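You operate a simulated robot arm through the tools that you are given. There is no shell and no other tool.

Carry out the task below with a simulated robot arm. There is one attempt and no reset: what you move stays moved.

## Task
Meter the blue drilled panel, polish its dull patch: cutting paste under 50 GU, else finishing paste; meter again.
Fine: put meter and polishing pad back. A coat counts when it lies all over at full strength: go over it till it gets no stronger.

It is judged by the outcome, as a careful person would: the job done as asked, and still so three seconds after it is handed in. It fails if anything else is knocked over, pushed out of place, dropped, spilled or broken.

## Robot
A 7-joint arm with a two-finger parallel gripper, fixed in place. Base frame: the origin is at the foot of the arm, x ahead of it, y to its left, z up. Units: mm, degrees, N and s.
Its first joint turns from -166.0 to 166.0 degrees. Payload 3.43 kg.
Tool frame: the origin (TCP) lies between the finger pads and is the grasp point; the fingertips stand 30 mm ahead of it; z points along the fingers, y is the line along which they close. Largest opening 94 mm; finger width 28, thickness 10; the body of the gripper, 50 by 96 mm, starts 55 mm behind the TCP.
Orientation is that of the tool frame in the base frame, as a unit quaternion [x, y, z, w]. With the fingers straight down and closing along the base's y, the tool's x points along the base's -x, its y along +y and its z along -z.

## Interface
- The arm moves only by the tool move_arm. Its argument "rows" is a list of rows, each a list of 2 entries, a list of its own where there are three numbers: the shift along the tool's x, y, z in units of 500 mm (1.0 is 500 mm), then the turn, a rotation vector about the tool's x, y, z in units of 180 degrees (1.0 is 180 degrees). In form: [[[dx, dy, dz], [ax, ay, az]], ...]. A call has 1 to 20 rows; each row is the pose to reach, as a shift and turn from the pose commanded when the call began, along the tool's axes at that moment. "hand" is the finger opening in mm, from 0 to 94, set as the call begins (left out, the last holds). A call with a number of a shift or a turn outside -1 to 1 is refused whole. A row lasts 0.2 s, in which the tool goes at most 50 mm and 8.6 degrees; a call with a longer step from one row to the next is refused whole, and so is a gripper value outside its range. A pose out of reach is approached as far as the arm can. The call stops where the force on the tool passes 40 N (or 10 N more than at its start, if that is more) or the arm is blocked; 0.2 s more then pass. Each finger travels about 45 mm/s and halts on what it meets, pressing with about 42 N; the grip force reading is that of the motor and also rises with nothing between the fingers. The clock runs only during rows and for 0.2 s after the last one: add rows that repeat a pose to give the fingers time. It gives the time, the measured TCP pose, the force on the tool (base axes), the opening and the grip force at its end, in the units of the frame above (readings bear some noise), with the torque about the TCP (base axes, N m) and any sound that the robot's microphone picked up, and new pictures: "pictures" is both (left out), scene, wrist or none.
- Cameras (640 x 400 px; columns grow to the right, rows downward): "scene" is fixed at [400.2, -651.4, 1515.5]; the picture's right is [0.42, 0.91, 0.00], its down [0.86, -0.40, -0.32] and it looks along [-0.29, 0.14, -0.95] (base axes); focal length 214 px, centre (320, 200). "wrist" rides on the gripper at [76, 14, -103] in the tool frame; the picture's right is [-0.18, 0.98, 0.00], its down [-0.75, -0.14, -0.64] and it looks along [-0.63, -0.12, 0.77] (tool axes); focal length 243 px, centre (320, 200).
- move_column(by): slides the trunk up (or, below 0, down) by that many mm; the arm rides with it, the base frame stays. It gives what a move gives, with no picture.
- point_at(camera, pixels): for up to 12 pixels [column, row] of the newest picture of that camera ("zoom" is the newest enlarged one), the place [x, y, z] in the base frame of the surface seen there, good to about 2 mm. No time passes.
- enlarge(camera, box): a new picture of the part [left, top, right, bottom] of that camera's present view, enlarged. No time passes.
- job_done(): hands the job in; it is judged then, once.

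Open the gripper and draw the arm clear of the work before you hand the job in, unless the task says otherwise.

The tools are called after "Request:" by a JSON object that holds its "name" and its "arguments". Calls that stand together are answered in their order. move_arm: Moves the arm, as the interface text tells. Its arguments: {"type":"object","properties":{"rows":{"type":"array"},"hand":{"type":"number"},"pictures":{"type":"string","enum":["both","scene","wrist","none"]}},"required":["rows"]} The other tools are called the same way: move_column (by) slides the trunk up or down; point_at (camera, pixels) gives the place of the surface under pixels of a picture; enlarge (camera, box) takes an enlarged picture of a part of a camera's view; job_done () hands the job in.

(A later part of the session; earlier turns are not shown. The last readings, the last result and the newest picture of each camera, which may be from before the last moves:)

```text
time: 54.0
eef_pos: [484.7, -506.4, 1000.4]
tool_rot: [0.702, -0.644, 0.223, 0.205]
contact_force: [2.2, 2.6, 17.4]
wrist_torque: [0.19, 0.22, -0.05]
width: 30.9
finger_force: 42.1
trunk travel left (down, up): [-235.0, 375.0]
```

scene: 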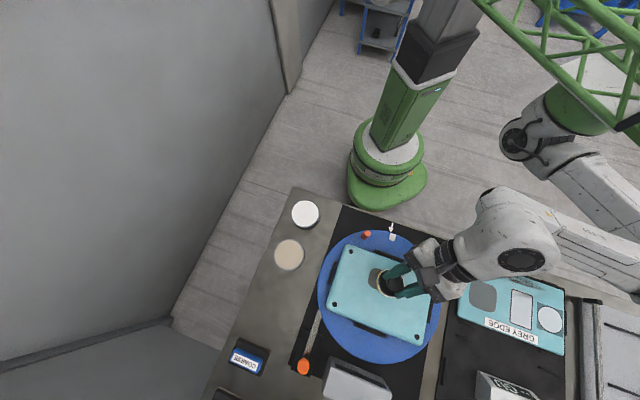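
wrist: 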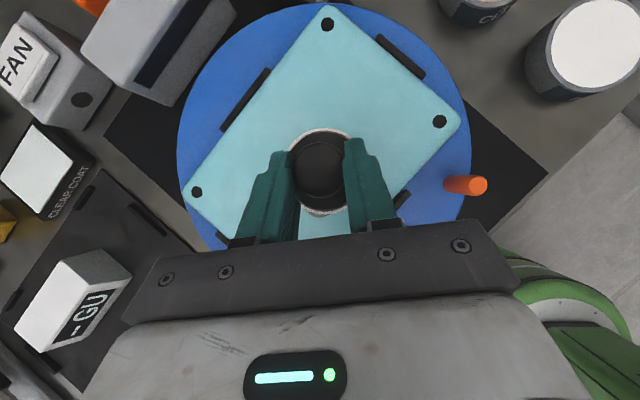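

Contact with 17 N. I try a short gentle stroke along the panel's long axis and back, to check the force and that nothing shifts.

Request:
{"name": "move_arm", "arguments": {"rows": [[[-0.0063, -0.0092, -0.0044], [0, 0, 0]], [[-0.0126, -0.0184, -0.0088], [0, 0, 0]], [[-0.0189, -0.0277, -0.0132], [0, 0, 0]], [[-0.021, -0.0307, -0.0147], [0, 0, 0]]], "pictures": "both"}}

```text
time: 55.0
eef_pos: [497.1, -492.6, 998.6]
tool_rot: [0.702, -0.645, 0.223, 0.206]
contact_force: [-7.3, -7.1, 27.6]
wrist_torque: [-0.49, 0.15, -0.09]
width: 30.3
finger_force: 42.2
trunk travel left (down, up): [-235.0, 375.0]
```

scene: 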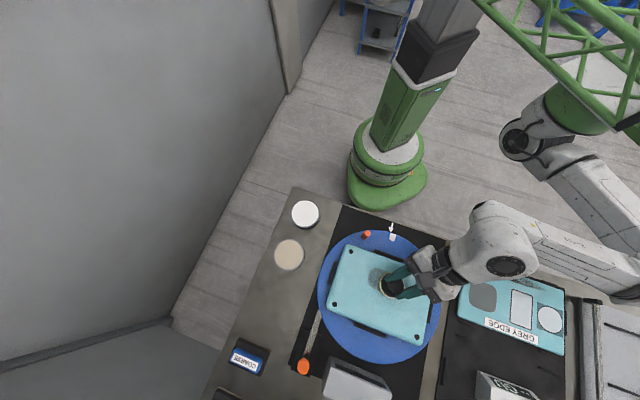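
wrist: 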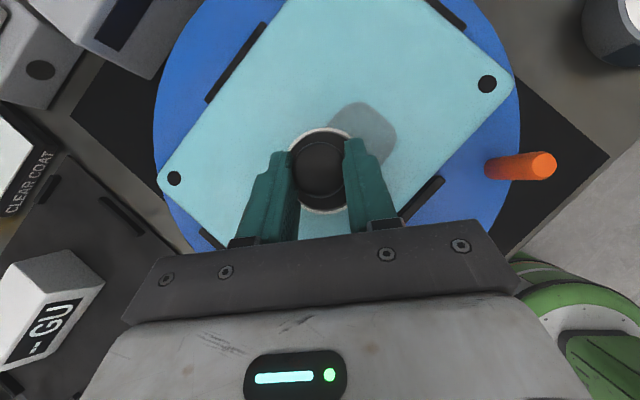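

Lateral friction ≈10 N, normal 28 N; nothing shifted. I enlarge the patch area to see the effect so far.

Request:
{"name": "enlarge", "arguments": {"camera": "wrist", "box": [270, 70, 430, 180]}}

Request:
{"name": "enlarge", "arguments": {"camera": "scene", "box": [345, 250, 425, 310]}}

```text
3.64 times, centred on (350, 125) of wrist
```

zoom: 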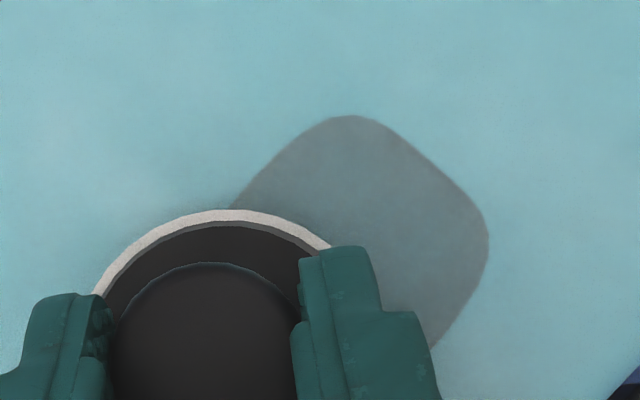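

```text
6.67 times, centred on (385, 280) of scene
```

zoom: 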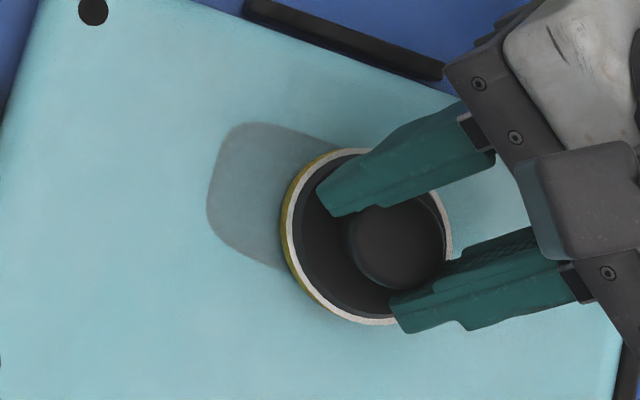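

The patch is paling where the pad passed. I ease off 0.8 mm and run a raster over the whole patch (±32 mm along, ±12 mm across for the pad's centre).

Request:
{"name": "move_arm", "arguments": {"rows": [[[-0.01166, -0.01844, -0.01012], [0, 0, 0]], [[-0.02676, -0.00308, -0.02069], [0, 0, 0]], [[-0.00999, 0.02151, -0.00894], [0, 0, 0]], [[0.00679, 0.04609, 0.0028], [0, 0, 0]], [[0.02357, 0.07068, 0.01454], [0, 0, 0]], [[0.04035, 0.09526, 0.02629], [0, 0, 0]], [[0.05042, 0.08502, 0.03334], [0, 0, 0]], [[0.03364, 0.06044, 0.02159], [0, 0, 0]], [[0.01686, 0.03585, 0.00985], [0, 0, 0]], [[8e-05, 0.01127, -0.00189], [0, 0, 0]], [[-0.0167, -0.01332, -0.01364], [0, 0, 0]], [[-0.00663, -0.02356, -0.0066], [0, 0, 0]], [[0.01014, 0.00103, 0.00515], [0, 0, 0]], [[0.02692, 0.02561, 0.01689], [0, 0, 0]], [[0.0437, 0.0502, 0.02863], [0, 0, 0]], [[0.06048, 0.07478, 0.04038], [0, 0, 0]], [[0.07055, 0.06454, 0.04743], [0, 0, 0]], [[0.05377, 0.03996, 0.03568], [0, 0, 0]], [[0.03699, 0.01537, 0.02394], [0, 0, 0]], [[0.02021, -0.00921, 0.0122], [0, 0, 0]]], "pictures": "both"}}

Request:
{"name": "enlarge", "arguments": {"camera": "wrist", "box": [240, 50, 450, 190]}}

Request:
{"name": "enlarge", "arguments": {"camera": "scene", "box": [345, 250, 425, 310]}}

```text
time: 59.2
eef_pos: [503.7, -504.0, 999.1]
tool_rot: [0.703, -0.644, 0.223, 0.204]
contact_force: [-5.1, -6.0, 25.4]
wrist_torque: [-0.51, 0.16, -0.03]
width: 30.7
finger_force: 41.4
trunk travel left (down, up): [-235.0, 375.0]
```

scene: 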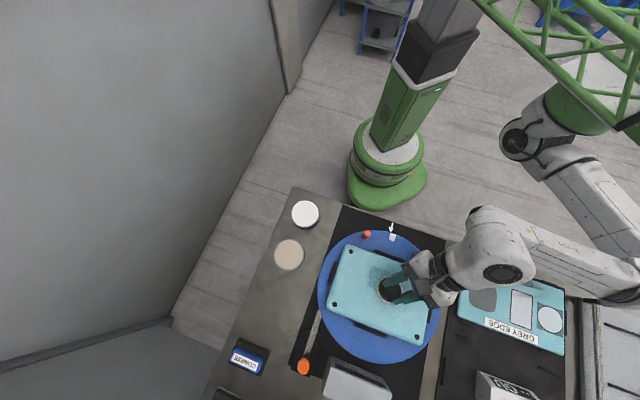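
wrist: 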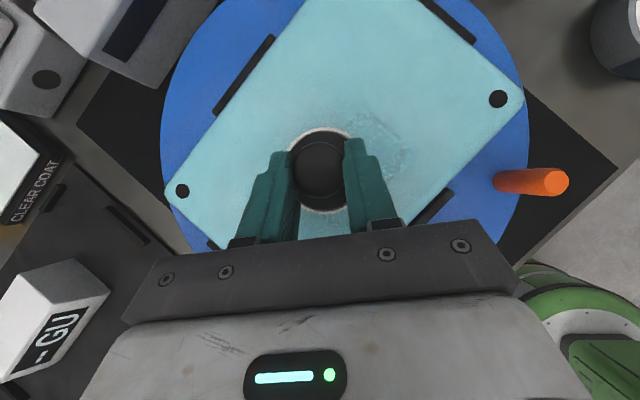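

```text
2.86 times, centred on (345, 120) of wrist
```

zoom: 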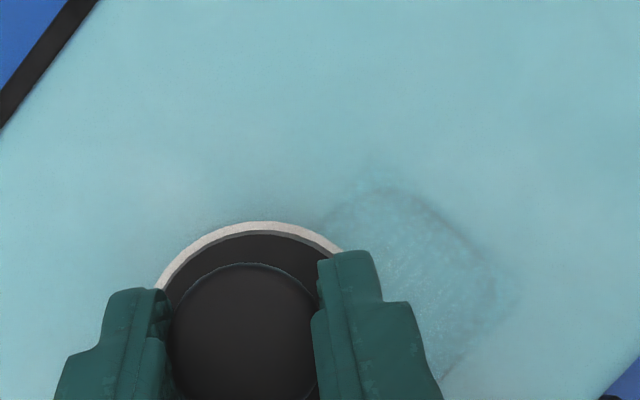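

```text
6.67 times, centred on (385, 280) of scene
```

zoom: 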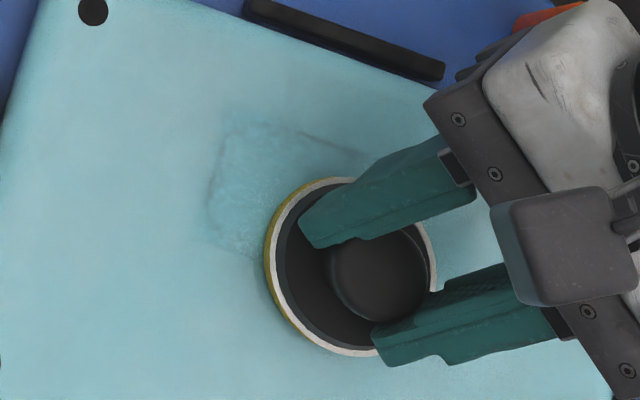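

The patch has mostly turned glossy; a greyish outline remains along the upper-left and left edges. I run a second, slightly wider raster to cover the edges and strengthen everything.

Request:
{"name": "move_arm", "arguments": {"rows": [[[-0.01552, -0.04149, -0.01086], [0, 0, 0]], [[0.00336, -0.01383, 0.00235], [0, 0, 0]], [[0.02433, 0.01691, 0.01703], [0, 0, 0]], [[0.0453, 0.04764, 0.03171], [0, 0, 0]], [[0.06627, 0.07837, 0.04639], [0, 0, 0]], [[0.05117, 0.09373, 0.03581], [0, 0, 0]], [[0.0302, 0.063, 0.02113], [0, 0, 0]], [[0.00923, 0.03227, 0.00645], [0, 0, 0]], [[-0.01174, 0.00153, -0.00823], [0, 0, 0]], [[-0.03272, -0.0292, -0.02291], [0, 0, 0]], [[-0.05034, -0.01127, -0.03524], [0, 0, 0]], [[-0.02936, 0.01946, -0.02056], [0, 0, 0]], [[-0.00839, 0.0502, -0.00588], [0, 0, 0]], [[0.01258, 0.08093, 0.0088], [0, 0, 0]], [[0.03565, 0.11473, 0.02495], [0, 0, 0]], [[0.02054, 0.13009, 0.01438], [0, 0, 0]], [[-0.00253, 0.09629, -0.00177], [0, 0, 0]], [[-0.0235, 0.06556, -0.01645], [0, 0, 0]], [[-0.04447, 0.03482, -0.03113], [0, 0, 0]], [[-0.06545, 0.00409, -0.04581], [0, 0, 0]]], "pictures": "both"}}

Request:
{"name": "enlarge", "arguments": {"camera": "wrist", "box": [240, 40, 460, 190]}}

Request:
{"name": "enlarge", "arguments": {"camera": "scene", "box": [345, 250, 425, 310]}}

```text
time: 63.4
eef_pos: [498.9, -463.6, 998.7]
tool_rot: [0.703, -0.645, 0.221, 0.204]
contact_force: [-3.1, -3.8, 21.5]
wrist_torque: [-0.46, 0.15, -0.02]
width: 30.1
finger_force: 42.0
trunk travel left (down, up): [-235.0, 375.0]
```

scene: 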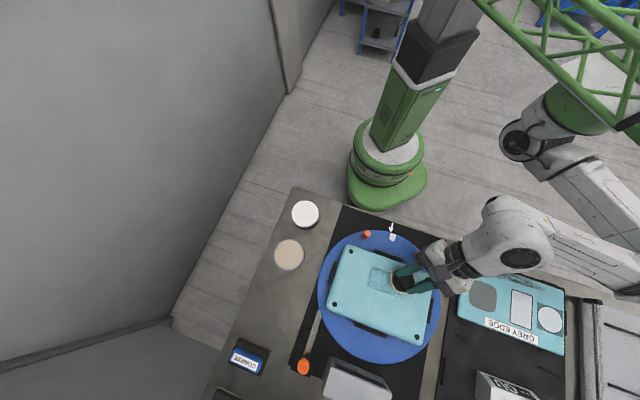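
wrist: 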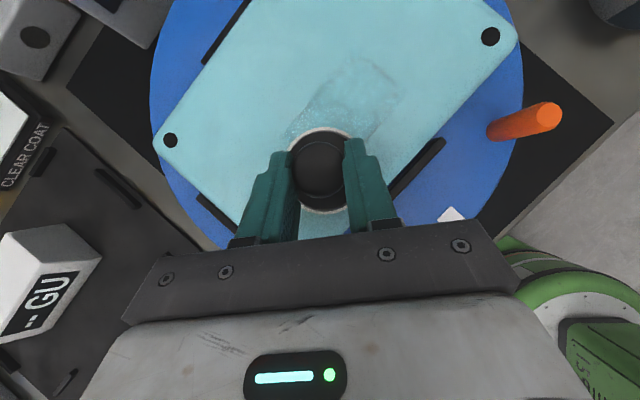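

```text
2.67 times, centred on (350, 115) of wrist
```

zoom: 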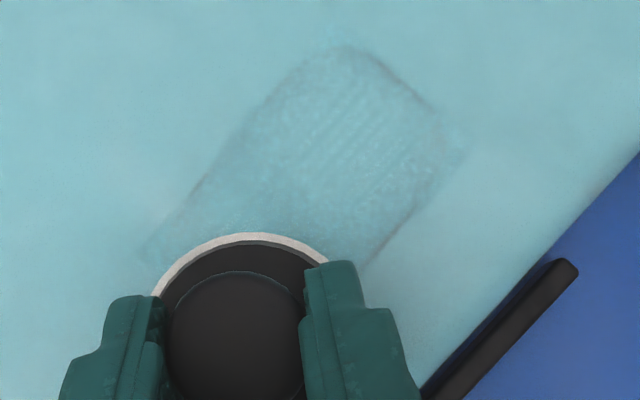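

```text
6.67 times, centred on (385, 280) of scene
```

zoom: 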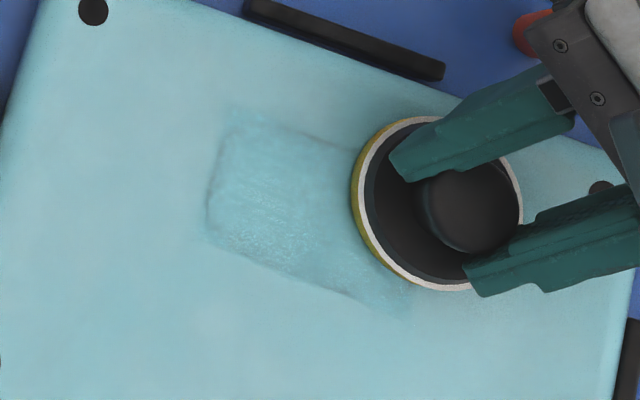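

The patch now carries a streaky film with faint grey edges left. I go on with cross strokes in a zigzag over the whole area.

Request:
{"name": "move_arm", "arguments": {"rows": [[[0.02884, -0.02023, 0.02019], [0, 0, 0]], [[0.05768, -0.04046, 0.04038], [0, 0, 0]], [[0.03618, -0.00948, 0.02533], [0, 0, 0]], [[0.01468, 0.02151, 0.01028], [0, 0, 0]], [[0.04352, 0.00128, 0.03047], [0, 0, 0]], [[0.07236, -0.01895, 0.05065], [0, 0, 0]], [[0.05086, 0.01204, 0.0356], [0, 0, 0]], [[0.02936, 0.04302, 0.02055], [0, 0, 0]], [[0.0582, 0.02279, 0.04074], [0, 0, 0]], [[0.08704, 0.00256, 0.06093], [0, 0, 0]], [[0.06554, 0.03355, 0.04588], [0, 0, 0]], [[0.04404, 0.06454, 0.03083], [0, 0, 0]], [[0.07288, 0.0443, 0.05102], [0, 0, 0]], [[0.10172, 0.02407, 0.07121], [0, 0, 0]], [[0.08022, 0.05506, 0.05616], [0, 0, 0]], [[0.05872, 0.08605, 0.0411], [0, 0, 0]], [[0.08756, 0.06582, 0.06129], [0, 0, 0]], [[0.1164, 0.04559, 0.08148], [0, 0, 0]], [[0.0949, 0.07657, 0.06643], [0, 0, 0]], [[0.0734, 0.10756, 0.05138], [0, 0, 0]]], "pictures": "both"}}

Request:
{"name": "enlarge", "arguments": {"camera": "scene", "box": [345, 250, 425, 310]}}

```text
time: 67.6
eef_pos: [450.0, -514.9, 998.4]
tool_rot: [0.703, -0.644, 0.222, 0.204]
contact_force: [3.4, -3.5, 13.1]
wrist_torque: [-0.28, -0.05, -0.03]
width: 30.6
finger_force: 41.9
trunk travel left (down, up): [-235.0, 375.0]
```

scene: 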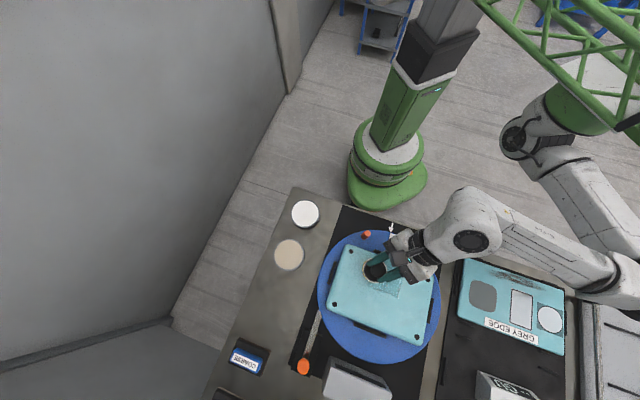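
wrist: 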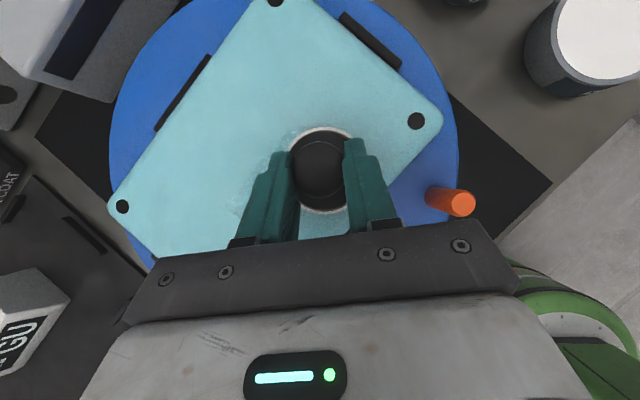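

```text
6.67 times, centred on (385, 280) of scene
```

zoom: 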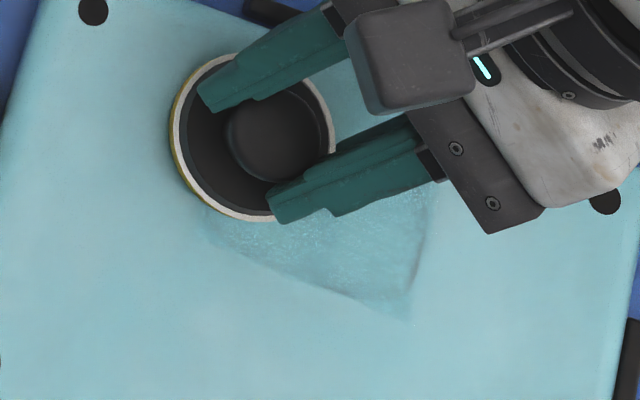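

Edges at the bottom and right still look a bit darker. I trace the perimeter with the pad, then one more long stroke.

Request:
{"name": "move_arm", "arguments": {"rows": [[[0.01468, 0.02151, 0.01028], [0, 0, 0]], [[0.03985, -0.0041, 0.0279], [0, 0, 0]], [[0.06502, -0.0297, 0.04552], [0, 0, 0]], [[0.05014, -0.06402, 0.03509], [0, 0, 0]], [[0.02916, -0.09476, 0.02041], [0, 0, 0]], [[0.00819, -0.12549, 0.00573], [0, 0, 0]], [[-0.01278, -0.15622, -0.00895], [0, 0, 0]], [[-0.03438, -0.16287, -0.02406], [0, 0, 0]], [[-0.05452, -0.14239, -0.03816], [0, 0, 0]], [[-0.07466, -0.1219, -0.05226], [0, 0, 0]], [[-0.06795, -0.08708, -0.04756], [0, 0, 0]], [[-0.04697, -0.05634, -0.03288], [0, 0, 0]], [[-0.026, -0.02561, -0.0182], [0, 0, 0]], [[-0.00503, 0.00512, -0.00352], [0, 0, 0]], [[0.02727, 0.00871, 0.01909], [0, 0, 0]], [[0.05244, -0.0169, 0.03671], [0, 0, 0]], [[0.04279, -0.04353, 0.02995], [0, 0, 0]], [[0.02182, -0.07426, 0.01527], [0, 0, 0]], [[0.00085, -0.10499, 0.00059], [0, 0, 0]], [[-0.02013, -0.13573, -0.01409], [0, 0, 0]]], "pictures": "none"}}

```text
time: 71.8
eef_pos: [515.6, -494.2, 998.4]
tool_rot: [0.703, -0.644, 0.222, 0.203]
contact_force: [1.1, 0.4, 6.1]
wrist_torque: [-0.1, -0.02, 0.02]
width: 30.5
finger_force: 41.8
trunk travel left (down, up): [-235.0, 375.0]
```

The force dropped to 6 N, so the pad has shifted slightly in the fingers or worn in. I lift and step aside along the panel to inspect the patch.

Request:
{"name": "move_arm", "arguments": {"rows": [[[0.023, 0, -0.0328], [0, 0, 0]], [[0.0689, 0, -0.0983], [0, 0, 0]], [[0.0479, -0.0307, -0.113], [0, 0, 0]], [[0.0164, -0.0768, -0.135], [0, 0, 0]], [[-0.015, -0.1229, -0.157], [0, 0, 0]]], "pictures": "both"}}

Request:
{"name": "enlarge", "arguments": {"camera": "scene", "box": [345, 250, 425, 310]}}

Request:
{"name": "enlarge", "arguments": {"camera": "wrist", "box": [300, 20, 500, 200]}}

```text
time: 73.0
eef_pos: [573.5, -438.9, 1058.0]
tool_rot: [0.703, -0.644, 0.222, 0.204]
contact_force: [0.1, 0.1, -2.0]
wrist_torque: [0.03, -0.04, -0.01]
width: 30.6
finger_force: 41.5
trunk travel left (down, up): [-235.0, 375.0]
```

scene: 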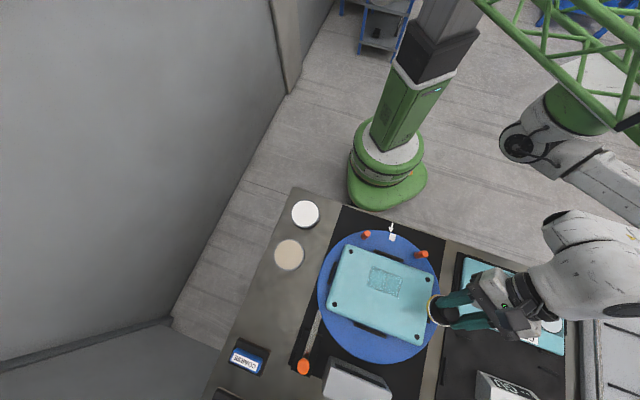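
wrist: 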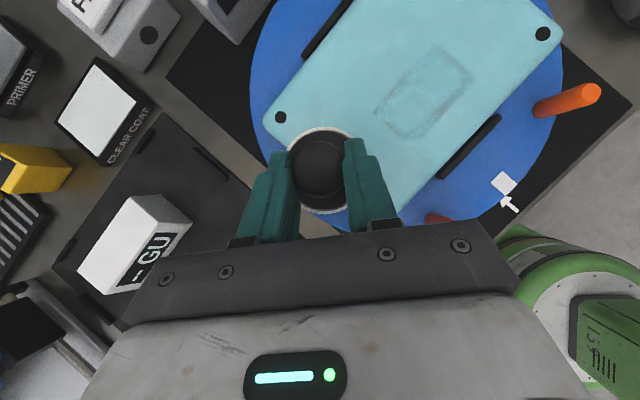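

```text
6.67 times, centred on (385, 280) of scene
```

zoom: 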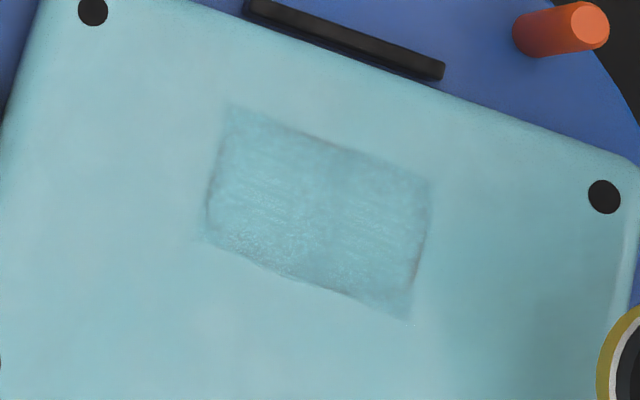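

```text
2.22 times, centred on (400, 110) of wrist
```

zoom: 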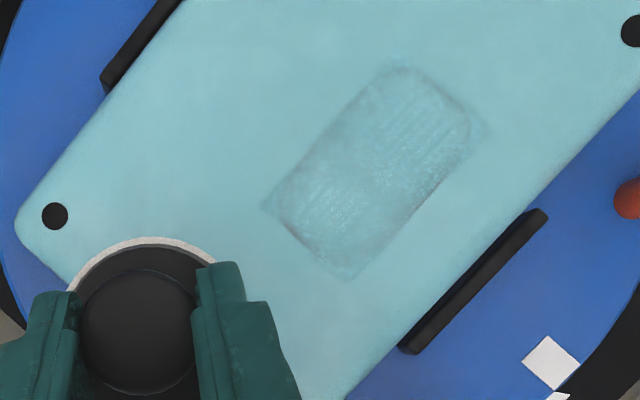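

The patch is now coloured like the panel but the film is streaky and its edges faintly dark, so it isn't evenly at full strength yet. I go back down onto the patch for further passes, pressing a little more.

Request:
{"name": "move_arm", "arguments": {"rows": [[[0.0315, 0.0461, 0.022], [0, 0, 0]], [[0.0629, 0.0922, 0.044], [0, 0, 0]], [[0.0839, 0.1229, 0.0587], [0, 0, 0]], [[0.0495, 0.1229, 0.1078], [0, 0, 0]], [[0.0207, 0.1229, 0.1488], [0, 0, 0]], [[0.0173, 0.1229, 0.1537], [0, 0, 0]], [[0.015, 0.1229, 0.157], [0, 0, 0]], [[0.0141, 0.1229, 0.1583], [0, 0, 0]]], "pictures": "none"}}

```text
time: 74.8
eef_pos: [515.7, -494.6, 999.4]
tool_rot: [0.703, -0.644, 0.222, 0.203]
contact_force: [0.0, 1.4, 5.6]
wrist_torque: [0.16, 0.03, -0.04]
width: 30.5
finger_force: 42.1
trunk travel left (down, up): [-235.0, 375.0]
```

Contact again, 5.6 N. I press 1 mm further and run a finer raster with lines 9 mm apart.

Request:
{"name": "move_arm", "arguments": {"rows": [[[0.00263, -0.01946, 0.00429], [0, 0, 0]], [[0.02779, 0.01742, 0.0219], [0, 0, 0]], [[0.05296, 0.0543, 0.03952], [0, 0, 0]], [[0.07813, 0.09118, 0.05713], [0, 0, 0]], [[0.0668, 0.1027, 0.0492], [0, 0, 0]], [[0.04163, 0.06582, 0.03159], [0, 0, 0]], [[0.01646, 0.02894, 0.01397], [0, 0, 0]], [[-0.0087, -0.00794, -0.00364], [0, 0, 0]], [[-0.02003, 0.00358, -0.01157], [0, 0, 0]], [[0.00513, 0.04046, 0.00604], [0, 0, 0]], [[0.0303, 0.07734, 0.02366], [0, 0, 0]], [[0.05547, 0.11422, 0.04127], [0, 0, 0]], [[0.04415, 0.12575, 0.03334], [0, 0, 0]], [[0.01898, 0.08887, 0.01573], [0, 0, 0]], [[-0.00619, 0.05199, -0.00189], [0, 0, 0]], [[-0.03135, 0.01511, -0.0195], [0, 0, 0]], [[-0.04268, 0.02663, -0.02743], [0, 0, 0]], [[-0.01752, 0.06351, -0.00982], [0, 0, 0]], [[0.00765, 0.10039, 0.0078], [0, 0, 0]], [[0.03282, 0.13727, 0.02541], [0, 0, 0]]], "pictures": "both"}}

Request:
{"name": "enlarge", "arguments": {"camera": "scene", "box": [345, 250, 425, 310]}}

```text
time: 79.0
eef_pos: [448.8, -521.6, 998.2]
tool_rot: [0.702, -0.644, 0.223, 0.205]
contact_force: [2.1, 0.9, 26.9]
wrist_torque: [-0.14, -0.05, 0.0]
width: 30.6
finger_force: 42.3
trunk travel left (down, up): [-235.0, 375.0]
```

scene: 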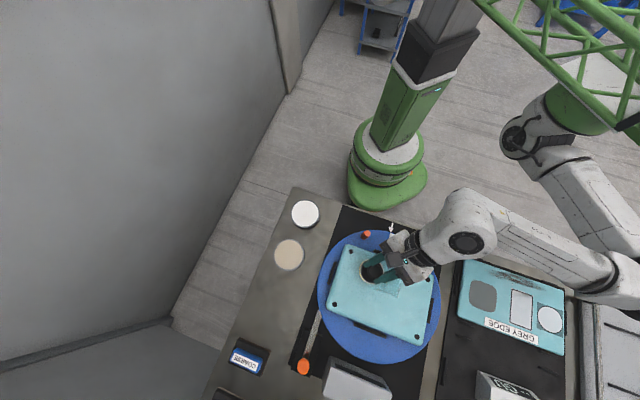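
wrist: 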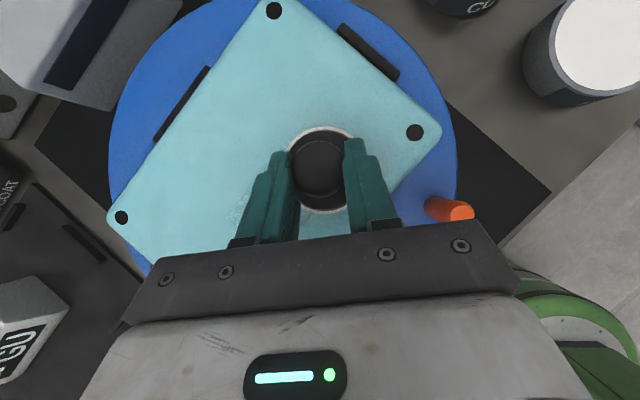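

```text
6.67 times, centred on (385, 280) of scene
```

zoom: 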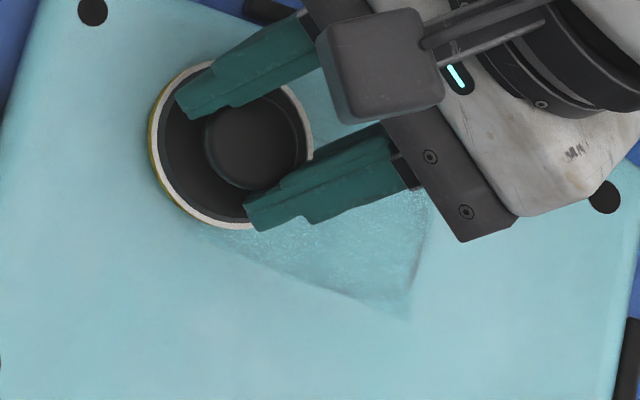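

Pressing ≈27 N here. I carry on along the near edge and then a cross-wise zigzag back over the patch.

Request:
{"name": "move_arm", "arguments": {"rows": [[[-0.00588, 0.01639, -0.00411], [0, 0, 0]], [[-0.03104, -0.02049, -0.02173], [0, 0, 0]], [[-0.05621, -0.05737, -0.03935], [0, 0, 0]], [[-0.08137, -0.09425, -0.05696], [0, 0, 0]], [[-0.08179, -0.11985, -0.05725], [0, 0, 0]], [[-0.05662, -0.14546, -0.03963], [0, 0, 0]], [[-0.03648, -0.16594, -0.02553], [0, 0, 0]], [[-0.05536, -0.13113, -0.03875], [0, 0, 0]], [[-0.07885, -0.09681, -0.0552], [0, 0, 0]], [[-0.04844, -0.11474, -0.03391], [0, 0, 0]], [[-0.01551, -0.13521, -0.01085], [0, 0, 0]], [[-0.03796, -0.09937, -0.02657], [0, 0, 0]], [[-0.05788, -0.06608, -0.04052], [0, 0, 0]], [[-0.02747, -0.084, -0.01923], [0, 0, 0]], [[0.00546, -0.10448, 0.00383], [0, 0, 0]], [[-0.01698, -0.06864, -0.01189], [0, 0, 0]], [[-0.03691, -0.03534, -0.02584], [0, 0, 0]], [[-0.0065, -0.05327, -0.00455], [0, 0, 0]], [[0.02644, -0.07375, 0.01851], [0, 0, 0]], [[0.00399, -0.03791, 0.00279], [0, 0, 0]]], "pictures": "none"}}

```text
time: 83.2
eef_pos: [468.6, -522.5, 997.1]
tool_rot: [0.704, -0.643, 0.223, 0.204]
contact_force: [6.7, -3.4, 21.4]
wrist_torque: [-0.49, -0.19, 0.05]
width: 30.7
finger_force: 42.1
trunk travel left (down, up): [-235.0, 375.0]
```

I lift and step aside again to compare the film.

Request:
{"name": "move_arm", "arguments": {"rows": [[[0.023, 0, -0.0328], [0, 0, 0]], [[0.0689, 0, -0.0983], [0, 0, 0]], [[0.0224, -0.0681, -0.1308], [0, 0, 0]], [[-0.0241, -0.1363, -0.1634], [0, 0, 0]], [[-0.0706, -0.2044, -0.1959], [0, 0, 0]]], "pictures": "both"}}

Request:
{"name": "enlarge", "arguments": {"camera": "scene", "box": [345, 250, 425, 310]}}

Request:
{"name": "enlarge", "arguments": {"camera": "wrist", "box": [300, 20, 500, 200]}}

```text
time: 84.4
eef_pos: [563.2, -429.7, 1057.3]
tool_rot: [0.702, -0.646, 0.22, 0.203]
contact_force: [0.7, -0.3, -1.5]
wrist_torque: [0.01, -0.01, -0.01]
width: 30.6
finger_force: 42.2
trunk travel left (down, up): [-235.0, 375.0]
```

scene: 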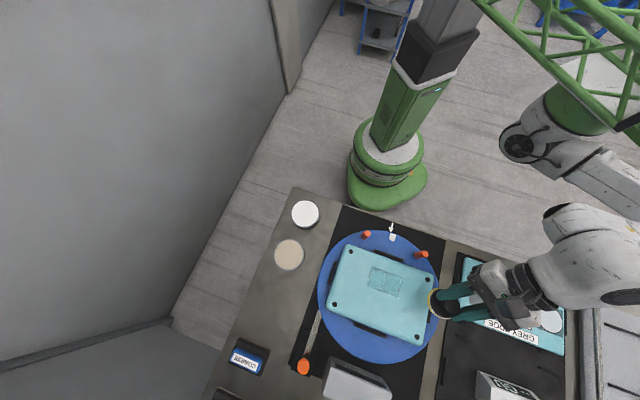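
wrist: 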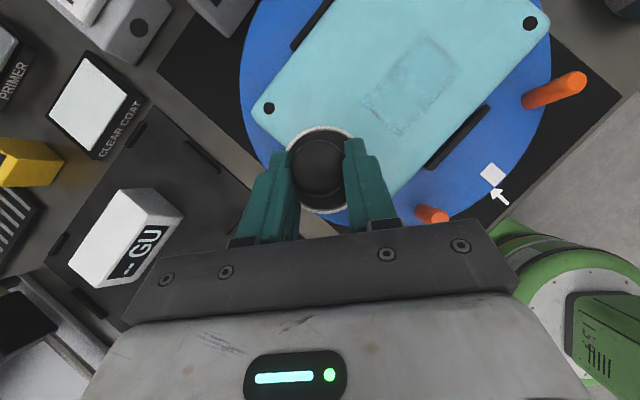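

```text
6.67 times, centred on (385, 280) of scene
```

zoom: 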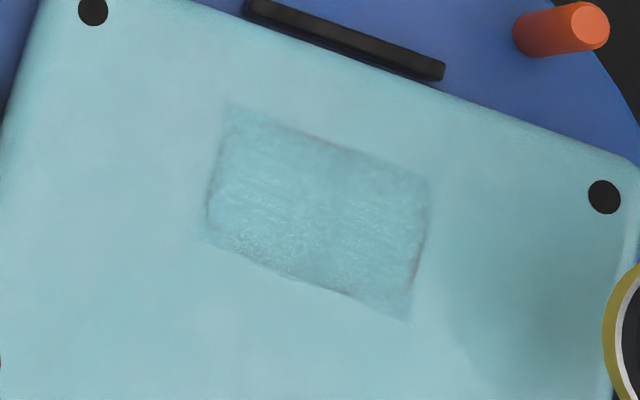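

```text
2.22 times, centred on (400, 110) of wrist
```

zoom: 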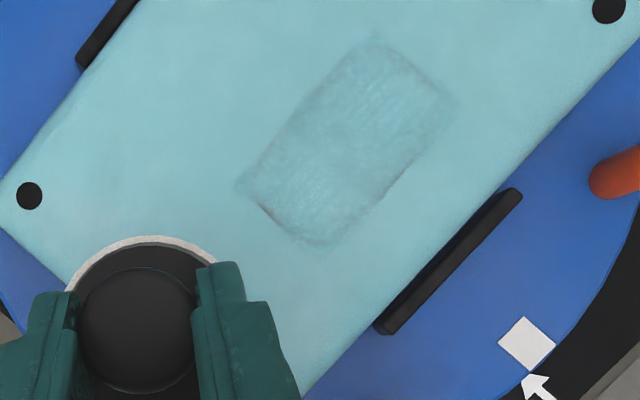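

Comparing with the view at 73 s, the film looks unchanged, so it seems saturated; to rule out a dry pad, I'll take fresh finishing paste and give one more pass. I travel back to above the white pot.

Request:
{"name": "move_arm", "arguments": {"rows": [[[0.0251, 0.0778, 0.0222], [0, 0, 0]], [[0.0501, 0.1557, 0.0443], [0, 0, 0]], [[0.0752, 0.2335, 0.0665], [0, 0, 0]], [[0.1003, 0.3114, 0.0886], [0, 0, 0]], [[0.1253, 0.3892, 0.1108], [0, 0, 0]], [[0.1504, 0.4671, 0.1329], [0, 0, 0]], [[0.1755, 0.5449, 0.1551], [0, 0, 0]], [[0.2005, 0.6228, 0.1772], [0, 0, 0]], [[0.2256, 0.7006, 0.1994], [0, 0, 0]]], "pictures": "both"}}

Request:
{"name": "enlarge", "arguments": {"camera": "scene", "box": [345, 250, 425, 310]}}

```text
time: 86.4
eef_pos: [228.4, -608.9, 1039.4]
tool_rot: [0.704, -0.644, 0.221, 0.203]
contact_force: [0.4, 0.0, -0.8]
wrist_torque: [0.02, 0.02, 0.02]
width: 30.4
finger_force: 41.5
trunk travel left (down, up): [-235.0, 375.0]
```

scene: 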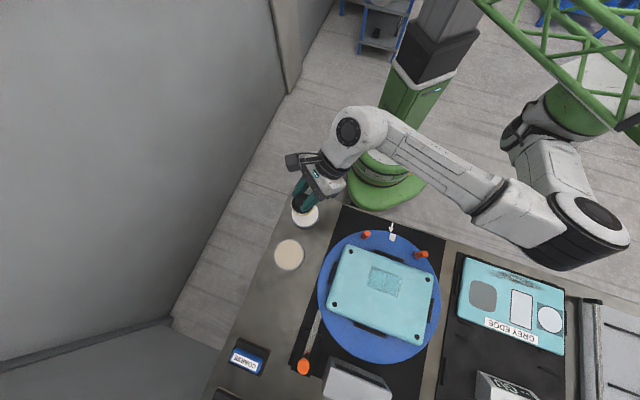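
wrist: 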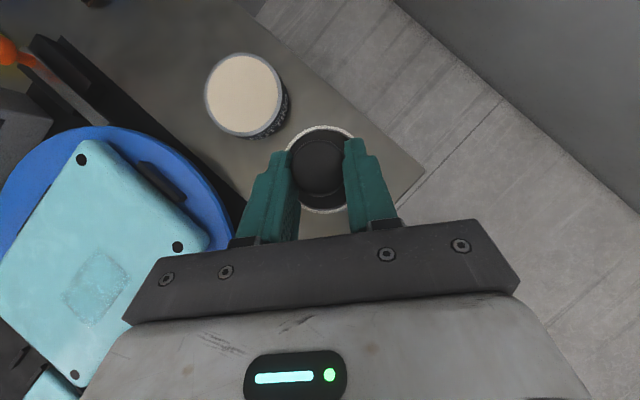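

```text
6.67 times, centred on (385, 280) of scene
```

zoom: 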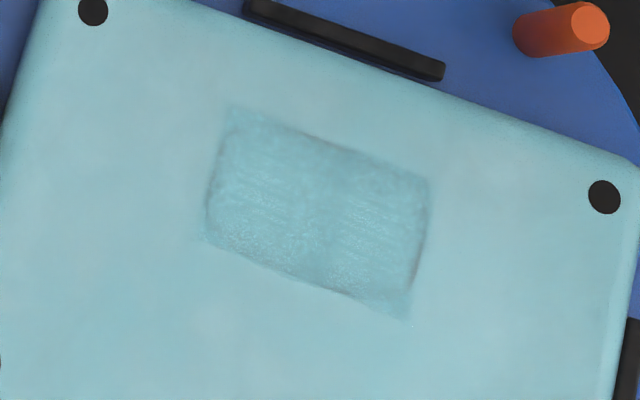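

Clear view of the film recorded. Now I dip the pad again, slowly near z 965.

Request:
{"name": "move_arm", "arguments": {"rows": [[[-0.04, 0, 0.0574], [0, 0, 0]], [[-0.0746, 0, 0.1065], [0, 0, 0]], [[-0.0804, 0, 0.1147], [0, 0, 0]], [[-0.0838, 0, 0.1196], [0, 0, 0]], [[-0.0861, 0, 0.1229], [0, 0, 0]], [[-0.0873, 0, 0.1245], [0, 0, 0]]], "pictures": "none"}}

```text
time: 87.8
eef_pos: [226.7, -607.9, 963.5]
tool_rot: [0.703, -0.644, 0.221, 0.203]
contact_force: [0.2, 0.0, -1.4]
wrist_torque: [-0.02, -0.01, 0.03]
width: 30.6
finger_force: 42.3
trunk travel left (down, up): [-235.0, 375.0]
```

Request:
{"name": "move_arm", "arguments": {"rows": [[[-0.00115, 0, 0.00164], [0, 0, 0]], [[-0.0023, 0, 0.00328], [0, 0, 0]]], "pictures": "none"}}

```text
time: 88.4
eef_pos: [228.3, -608.1, 962.0]
tool_rot: [0.703, -0.644, 0.221, 0.204]
contact_force: [0.9, -0.2, 0.7]
wrist_torque: [-0.02, 0.01, -0.01]
width: 30.2
finger_force: 42.0
trunk travel left (down, up): [-235.0, 375.0]
```

No contact yet at z 962; I go on in millimetre steps.

Request:
{"name": "move_arm", "arguments": {"rows": [[[-0.00115, 0, 0.00164], [0, 0, 0]], [[-0.0023, 0, 0.00328], [0, 0, 0]]], "pictures": "wrist"}}

```text
time: 89.0
eef_pos: [226.6, -607.5, 963.2]
tool_rot: [0.703, -0.644, 0.222, 0.204]
contact_force: [0.1, 3.7, 13.5]
wrist_torque: [0.03, -0.03, 0.01]
width: 30.3
finger_force: 42.1
trunk travel left (down, up): [-235.0, 375.0]
```

wrist: 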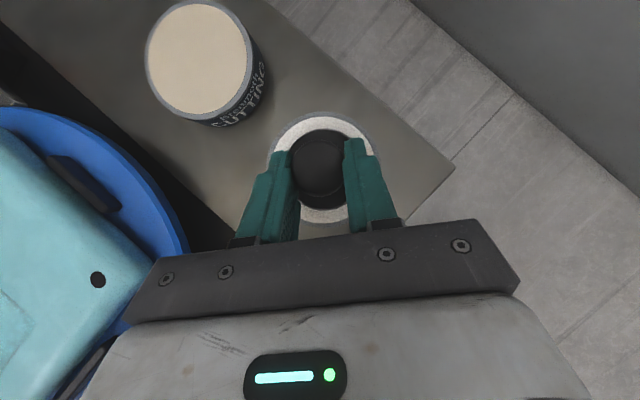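

13.5 N on the paste: loaded. I lift and carry the pad back to above the patch centre.

Request:
{"name": "move_arm", "arguments": {"rows": [[[0, 0, 0], [0, 0, 0]], [[0.0115, 0, -0.0164], [0, 0, 0]], [[0.0488, 0, -0.0696], [0, 0, 0]], [[0.0861, 0, -0.1229], [0, 0, 0]], [[0.0643, -0.0883, -0.1382], [0, 0, 0]], [[0.0425, -0.1766, -0.1534], [0, 0, 0]], [[0.0207, -0.2649, -0.1687], [0, 0, 0]], [[-0.0011, -0.3531, -0.184], [0, 0, 0]], [[-0.0229, -0.4414, -0.1992], [0, 0, 0]], [[-0.0447, -0.5297, -0.2145], [0, 0, 0]]], "pictures": "both"}}

```text
time: 91.2
eef_pos: [483.8, -506.4, 1034.2]
tool_rot: [0.703, -0.644, 0.222, 0.204]
contact_force: [-0.4, 1.0, -1.9]
wrist_torque: [0.05, 0.01, 0.0]
width: 30.8
finger_force: 42.0
trunk travel left (down, up): [-235.0, 375.0]
```

scene: 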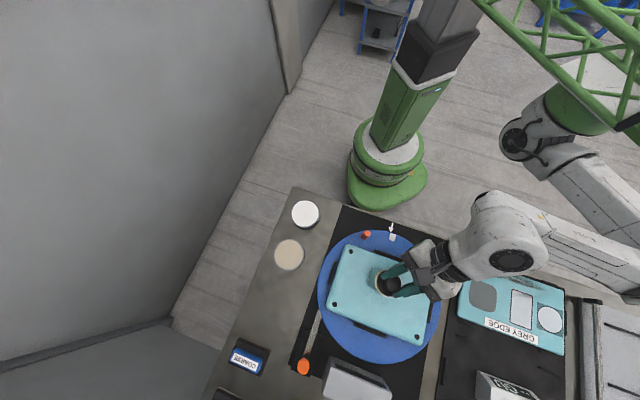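
wrist: 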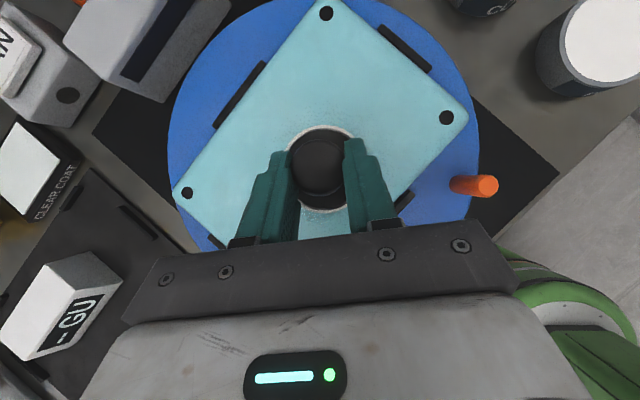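

I lower onto the patch again.

Request:
{"name": "move_arm", "arguments": {"rows": [[[-0.0253, 0, 0.036], [0, 0, 0]], [[-0.0379, 0, 0.0541], [0, 0, 0]], [[-0.0402, 0, 0.0574], [0, 0, 0]], [[-0.0413, 0, 0.059], [0, 0, 0]], [[-0.0425, 0, 0.0606], [0, 0, 0]]], "pictures": "none"}}

```text
time: 92.4
eef_pos: [484.0, -506.1, 997.6]
tool_rot: [0.703, -0.644, 0.222, 0.204]
contact_force: [0.1, -0.9, -1.5]
wrist_torque: [-0.01, 0.03, 0.01]
width: 30.7
finger_force: 42.3
trunk travel left (down, up): [-235.0, 375.0]
```

Request:
{"name": "move_arm", "arguments": {"rows": [[[-0.00115, 0, 0.00164], [0, 0, 0]], [[-0.0023, 0, 0.00328], [0, 0, 0]]], "pictures": "none"}}

```text
time: 93.0
eef_pos: [483.3, -505.1, 996.7]
tool_rot: [0.703, -0.644, 0.223, 0.204]
contact_force: [0.3, 3.0, 13.6]
wrist_torque: [0.04, 0.08, -0.03]
width: 30.6
finger_force: 42.4
trunk travel left (down, up): [-235.0, 375.0]
```

Contact at 13.6 N. I run the full raster again with the fresh paste.

Request:
{"name": "move_arm", "arguments": {"rows": [[[-0.00674, -0.04046, -0.00374], [0, 0, 0]], [[-0.01304, -0.08093, -0.00814], [0, 0, 0]], [[0.01213, -0.04405, 0.00947], [0, 0, 0]], [[0.03729, -0.00717, 0.02709], [0, 0, 0]], [[0.06246, 0.02971, 0.0447], [0, 0, 0]], [[0.05407, 0.04866, 0.03883], [0, 0, 0]], [[0.02471, 0.00564, 0.01828], [0, 0, 0]], [[-0.00045, -0.03124, 0.00066], [0, 0, 0]], [[-0.02772, -0.07119, -0.01842], [0, 0, 0]], [[-0.04031, -0.05839, -0.02723], [0, 0, 0]], [[-0.01304, -0.01844, -0.00815], [0, 0, 0]], [[0.01212, 0.01844, 0.00947], [0, 0, 0]], [[0.03939, 0.05839, 0.02855], [0, 0, 0]], [[0.0268, 0.07119, 0.01974], [0, 0, 0]], [[-0.00047, 0.03124, 0.00066], [0, 0, 0]], [[-0.02563, -0.00564, -0.01696], [0, 0, 0]], [[-0.0529, -0.04559, -0.03604], [0, 0, 0]], [[-0.06338, -0.02971, -0.04338], [0, 0, 0]], [[-0.03821, 0.00717, -0.02577], [0, 0, 0]], [[-0.01305, 0.04405, -0.00815], [0, 0, 0]]], "pictures": "none"}}

```text
time: 97.2
eef_pos: [460.1, -500.4, 995.3]
tool_rot: [0.702, -0.645, 0.222, 0.204]
contact_force: [3.5, 4.8, 25.4]
wrist_torque: [-0.12, -0.19, 0.04]
width: 30.5
finger_force: 41.8
trunk travel left (down, up): [-235.0, 375.0]
```

I lift and carry the pad toward its home place, which also clears the scene view of the patch.

Request:
{"name": "move_arm", "arguments": {"rows": [[[0.0115, 0, -0.0164], [0, 0, 0]], [[0.0517, 0, -0.0737], [0, 0, 0]], [[0.1182, 0.0229, -0.0271], [0, 0, 0]], [[0.1848, 0.0457, 0.0194], [0, 0, 0]], [[0.2513, 0.0686, 0.066], [0, 0, 0]], [[0.3179, 0.0914, 0.1126], [0, 0, 0]], [[0.3844, 0.1143, 0.1592], [0, 0, 0]], [[0.451, 0.1371, 0.2057], [0, 0, 0]], [[0.5175, 0.16, 0.2523], [0, 0, 0]]], "pictures": "both"}}

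Request:
{"name": "enlarge", "arguments": {"camera": "scene", "box": [345, 250, 425, 310]}}

```text
time: 99.2
eef_pos: [406.5, -789.5, 1039.5]
tool_rot: [0.703, -0.644, 0.222, 0.203]
contact_force: [1.0, -0.3, -1.6]
wrist_torque: [0.01, 0.01, -0.02]
width: 30.6
finger_force: 41.7
trunk travel left (down, up): [-235.0, 375.0]
```

scene: 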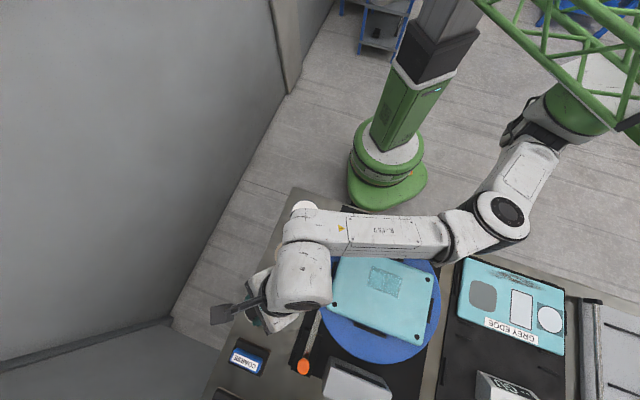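
wrist: 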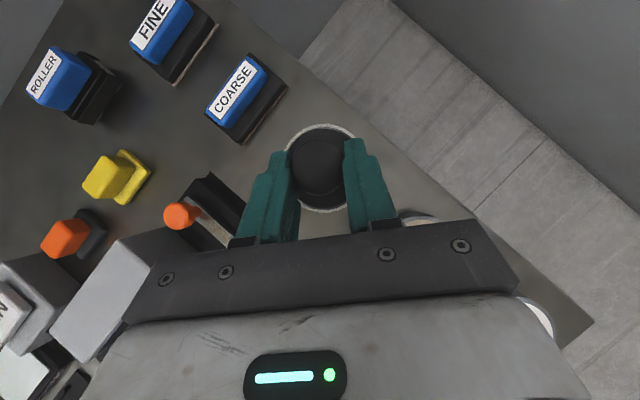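

```text
6.67 times, centred on (385, 280) of scene
```

zoom: 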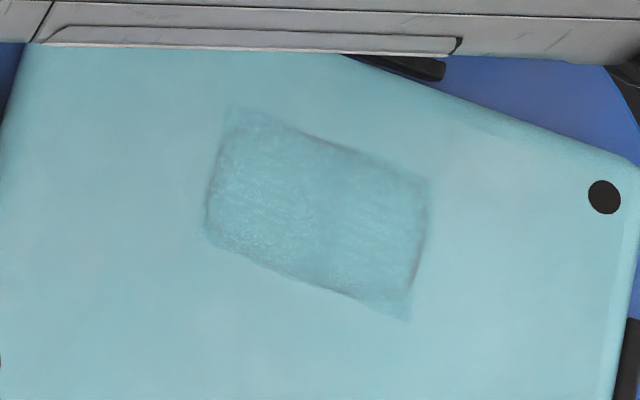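

The film looks the same as before the fresh pass (86 s view), so it is at full strength. Now I lower the pad onto its home spot, expecting contact at tool z ≈ 931.

Request:
{"name": "move_arm", "arguments": {"rows": [[[-0.046, 0, 0.0656], [0, 0, 0]], [[-0.092, 0, 0.1312], [0, 0, 0]], [[-0.115, 0, 0.164], [0, 0, 0]], [[-0.119, 0, 0.1697], [0, 0, 0]], [[-0.1213, 0, 0.173], [0, 0, 0]], [[-0.1225, 0, 0.1747], [0, 0, 0]]], "pictures": "wrist"}}

```text
time: 100.6
eef_pos: [406.9, -790.4, 932.5]
tool_rot: [0.704, -0.644, 0.222, 0.203]
contact_force: [0.2, -0.1, -2.8]
wrist_torque: [-0.01, -0.01, -0.01]
width: 30.6
finger_force: 41.7
trunk travel left (down, up): [-235.0, 375.0]
```

wrist: 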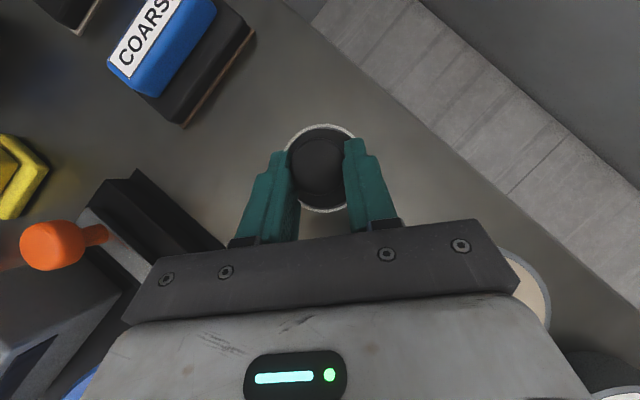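

Not yet in contact; I creep down in 1 mm steps.

Request:
{"name": "move_arm", "arguments": {"rows": [[[-0.00115, 0, 0.00164], [0, 0, 0]], [[-0.0023, 0, 0.00328], [0, 0, 0]]], "pictures": "none"}}

Request:
{"name": "move_arm", "arguments": {"rows": [[[-0.00115, 0, 0.00164], [0, 0, 0]]], "pictures": "none"}}

```text
time: 101.2
eef_pos: [406.5, -790.8, 932.6]
tool_rot: [0.703, -0.644, 0.221, 0.204]
contact_force: [0.6, 0.6, -2.2]
wrist_torque: [0.02, -0.01, 0.0]
width: 30.5
finger_force: 42.0
trunk travel left (down, up): [-235.0, 375.0]
```

```text
time: 101.6
eef_pos: [405.8, -790.0, 929.2]
tool_rot: [0.703, -0.645, 0.221, 0.203]
contact_force: [0.1, -0.2, -0.5]
wrist_torque: [-0.07, 0.04, -0.02]
width: 30.6
finger_force: 41.7
trunk travel left (down, up): [-235.0, 375.0]
```

Weight is about to be taken; one or two more millimetres.

Request:
{"name": "move_arm", "arguments": {"rows": [[[-0.00115, 0, 0.00164], [0, 0, 0]]], "pictures": "none"}}

```text
time: 102.0
eef_pos: [405.5, -791.0, 930.1]
tool_rot: [0.702, -0.644, 0.223, 0.204]
contact_force: [-0.5, 1.2, 3.1]
wrist_torque: [-0.07, -0.03, -0.02]
width: 30.7
finger_force: 41.6
trunk travel left (down, up): [-235.0, 375.0]
```

Contact (3 N). I open the fingers to release the pad.

Request:
{"name": "move_arm", "arguments": {"rows": [[[0, 0, 0], [0, 0, 0]], [[0, 0, 0], [0, 0, 0]], [[0, 0, 0], [0, 0, 0]], [[0, 0, 0], [0, 0, 0]]], "hand": 60, "pictures": "wrist"}}

```text
time: 103.0
eef_pos: [406.4, -789.9, 930.0]
tool_rot: [0.703, -0.644, 0.223, 0.204]
contact_force: [-2.9, -1.2, 7.2]
wrist_torque: [-0.08, -0.2, -0.08]
width: 58.6
finger_force: 0.1
trunk travel left (down, up): [-235.0, 375.0]
```

wrist: 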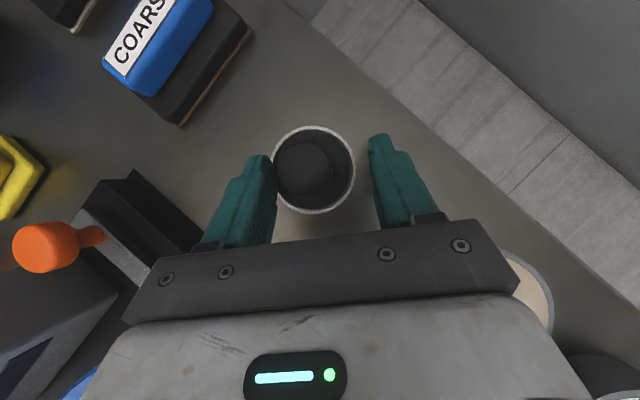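

The tips touch the pad's backing (7 N up) and the pad shifted a little toward the left finger. I raise straight up and then measure where it stands.

Request:
{"name": "move_arm", "arguments": {"rows": [[[0.0046, 0, -0.0066], [0, 0, 0]], [[0.0172, 0, -0.0246], [0, 0, 0]], [[0.046, 0, -0.0656], [0, 0, 0]], [[0.0574, 0, -0.0819], [0, 0, 0]]], "pictures": "wrist"}}

Request:
{"name": "enlarge", "arguments": {"camera": "wrist", "box": [270, 110, 390, 220]}}

```text
time: 104.0
eef_pos: [406.1, -790.9, 978.9]
tool_rot: [0.703, -0.645, 0.22, 0.203]
contact_force: [-0.2, -0.5, 0.2]
wrist_torque: [0.0, -0.03, -0.04]
width: 59.9
finger_force: 0.0
trunk travel left (down, up): [-235.0, 375.0]
```

wrist: 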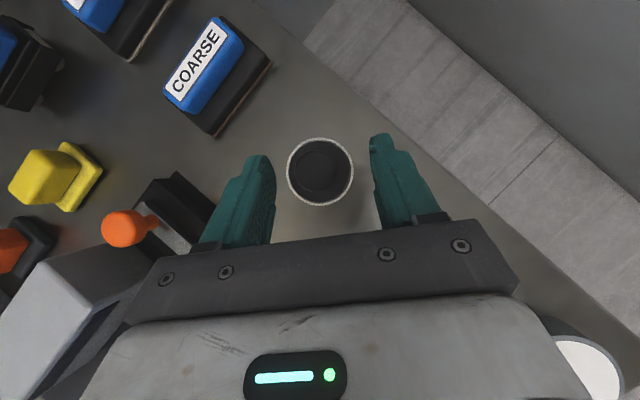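

```text
3.64 times, centred on (330, 165) of wrist
```

zoom: 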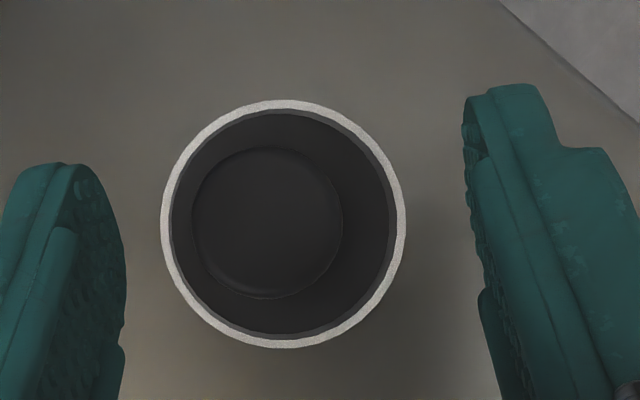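

The pad stands flat. I measure its position against the original (408.5,-798.5).

Request:
{"name": "point_at", "arguments": {"camera": "wrist", "pixels": [[287, 172], [352, 172], [320, 139], [320, 204], [304, 171], [334, 171], [304, 155], [304, 187], [345, 172], [320, 200]]}}

```text
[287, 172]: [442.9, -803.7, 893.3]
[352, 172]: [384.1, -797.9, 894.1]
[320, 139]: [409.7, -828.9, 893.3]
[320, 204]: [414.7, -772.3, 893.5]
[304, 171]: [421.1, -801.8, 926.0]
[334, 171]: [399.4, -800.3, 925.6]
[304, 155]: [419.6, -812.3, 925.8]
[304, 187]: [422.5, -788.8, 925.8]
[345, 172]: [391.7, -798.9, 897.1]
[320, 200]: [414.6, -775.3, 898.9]
```

The pad's centre is at (413.5,-800.6), about 6 mm off its original spot, so I'll regrip higher on the knob (tips clear of the backing) and set it back precisely. I descend, aligned with its present place.

Request:
{"name": "move_arm", "arguments": {"rows": [[[-0.015, -0.0126, 0.024], [0, 0, 0]], [[-0.03, -0.0126, 0.048], [0, 0, 0]], [[-0.044, -0.0126, 0.0718], [0, 0, 0]]], "pictures": "none"}}

Request:
{"name": "move_arm", "arguments": {"rows": [[[0, 0, 0], [0, 0, 0]], [[0, 0, 0], [0, 0, 0]], [[0, 0, 0], [0, 0, 0]], [[0, 0, 0], [0, 0, 0]], [[0, 0, 0], [0, 0, 0]]], "hand": 15, "pictures": "wrist"}}

```text
time: 104.8
eef_pos: [413.0, -791.7, 938.0]
tool_rot: [0.703, -0.645, 0.222, 0.203]
contact_force: [0.8, 0.3, -0.4]
wrist_torque: [0.03, 0.01, -0.02]
width: 59.8
finger_force: 0.1
trunk travel left (down, up): [-235.0, 375.0]
```

```text
time: 106.0
eef_pos: [413.3, -792.7, 937.7]
tool_rot: [0.703, -0.644, 0.222, 0.203]
contact_force: [-0.2, -0.4, -0.2]
wrist_torque: [-0.02, -0.04, -0.01]
width: 30.5
finger_force: 42.0
trunk travel left (down, up): [-235.0, 375.0]
```

wrist: 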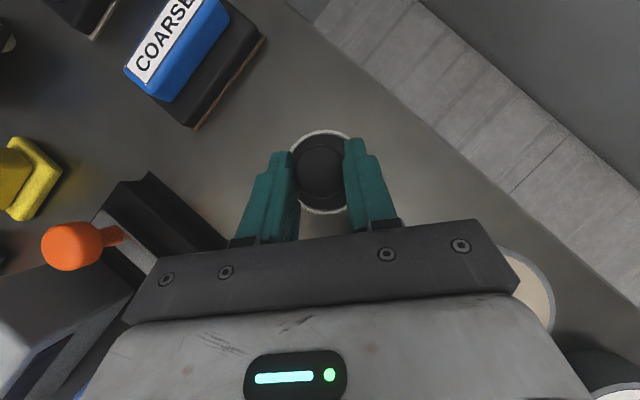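

Gripped cleanly. I lift 4 mm, shift it back 5.5 mm, and set it down.

Request:
{"name": "move_arm", "arguments": {"rows": [[[0.0023, 0, -0.0033], [0, 0, 0]], [[0.0046, 0, -0.0066], [0, 0, 0]], [[0.0025, 0.0053, -0.008], [0, 0, 0]], [[0.0005, 0.0106, -0.0095], [0, 0, 0]], [[-0.0018, 0.0106, -0.0062], [0, 0, 0]], [[-0.0036, 0.0106, -0.0036], [0, 0, 0]], [[-0.0041, 0.0106, -0.0029], [0, 0, 0]]], "pictures": "none"}}

```text
time: 107.6
eef_pos: [407.4, -789.7, 938.8]
tool_rot: [0.703, -0.644, 0.222, 0.204]
contact_force: [0.9, -0.7, 2.4]
wrist_torque: [0.05, -0.04, -0.03]
width: 30.5
finger_force: 41.6
trunk travel left (down, up): [-235.0, 375.0]
```

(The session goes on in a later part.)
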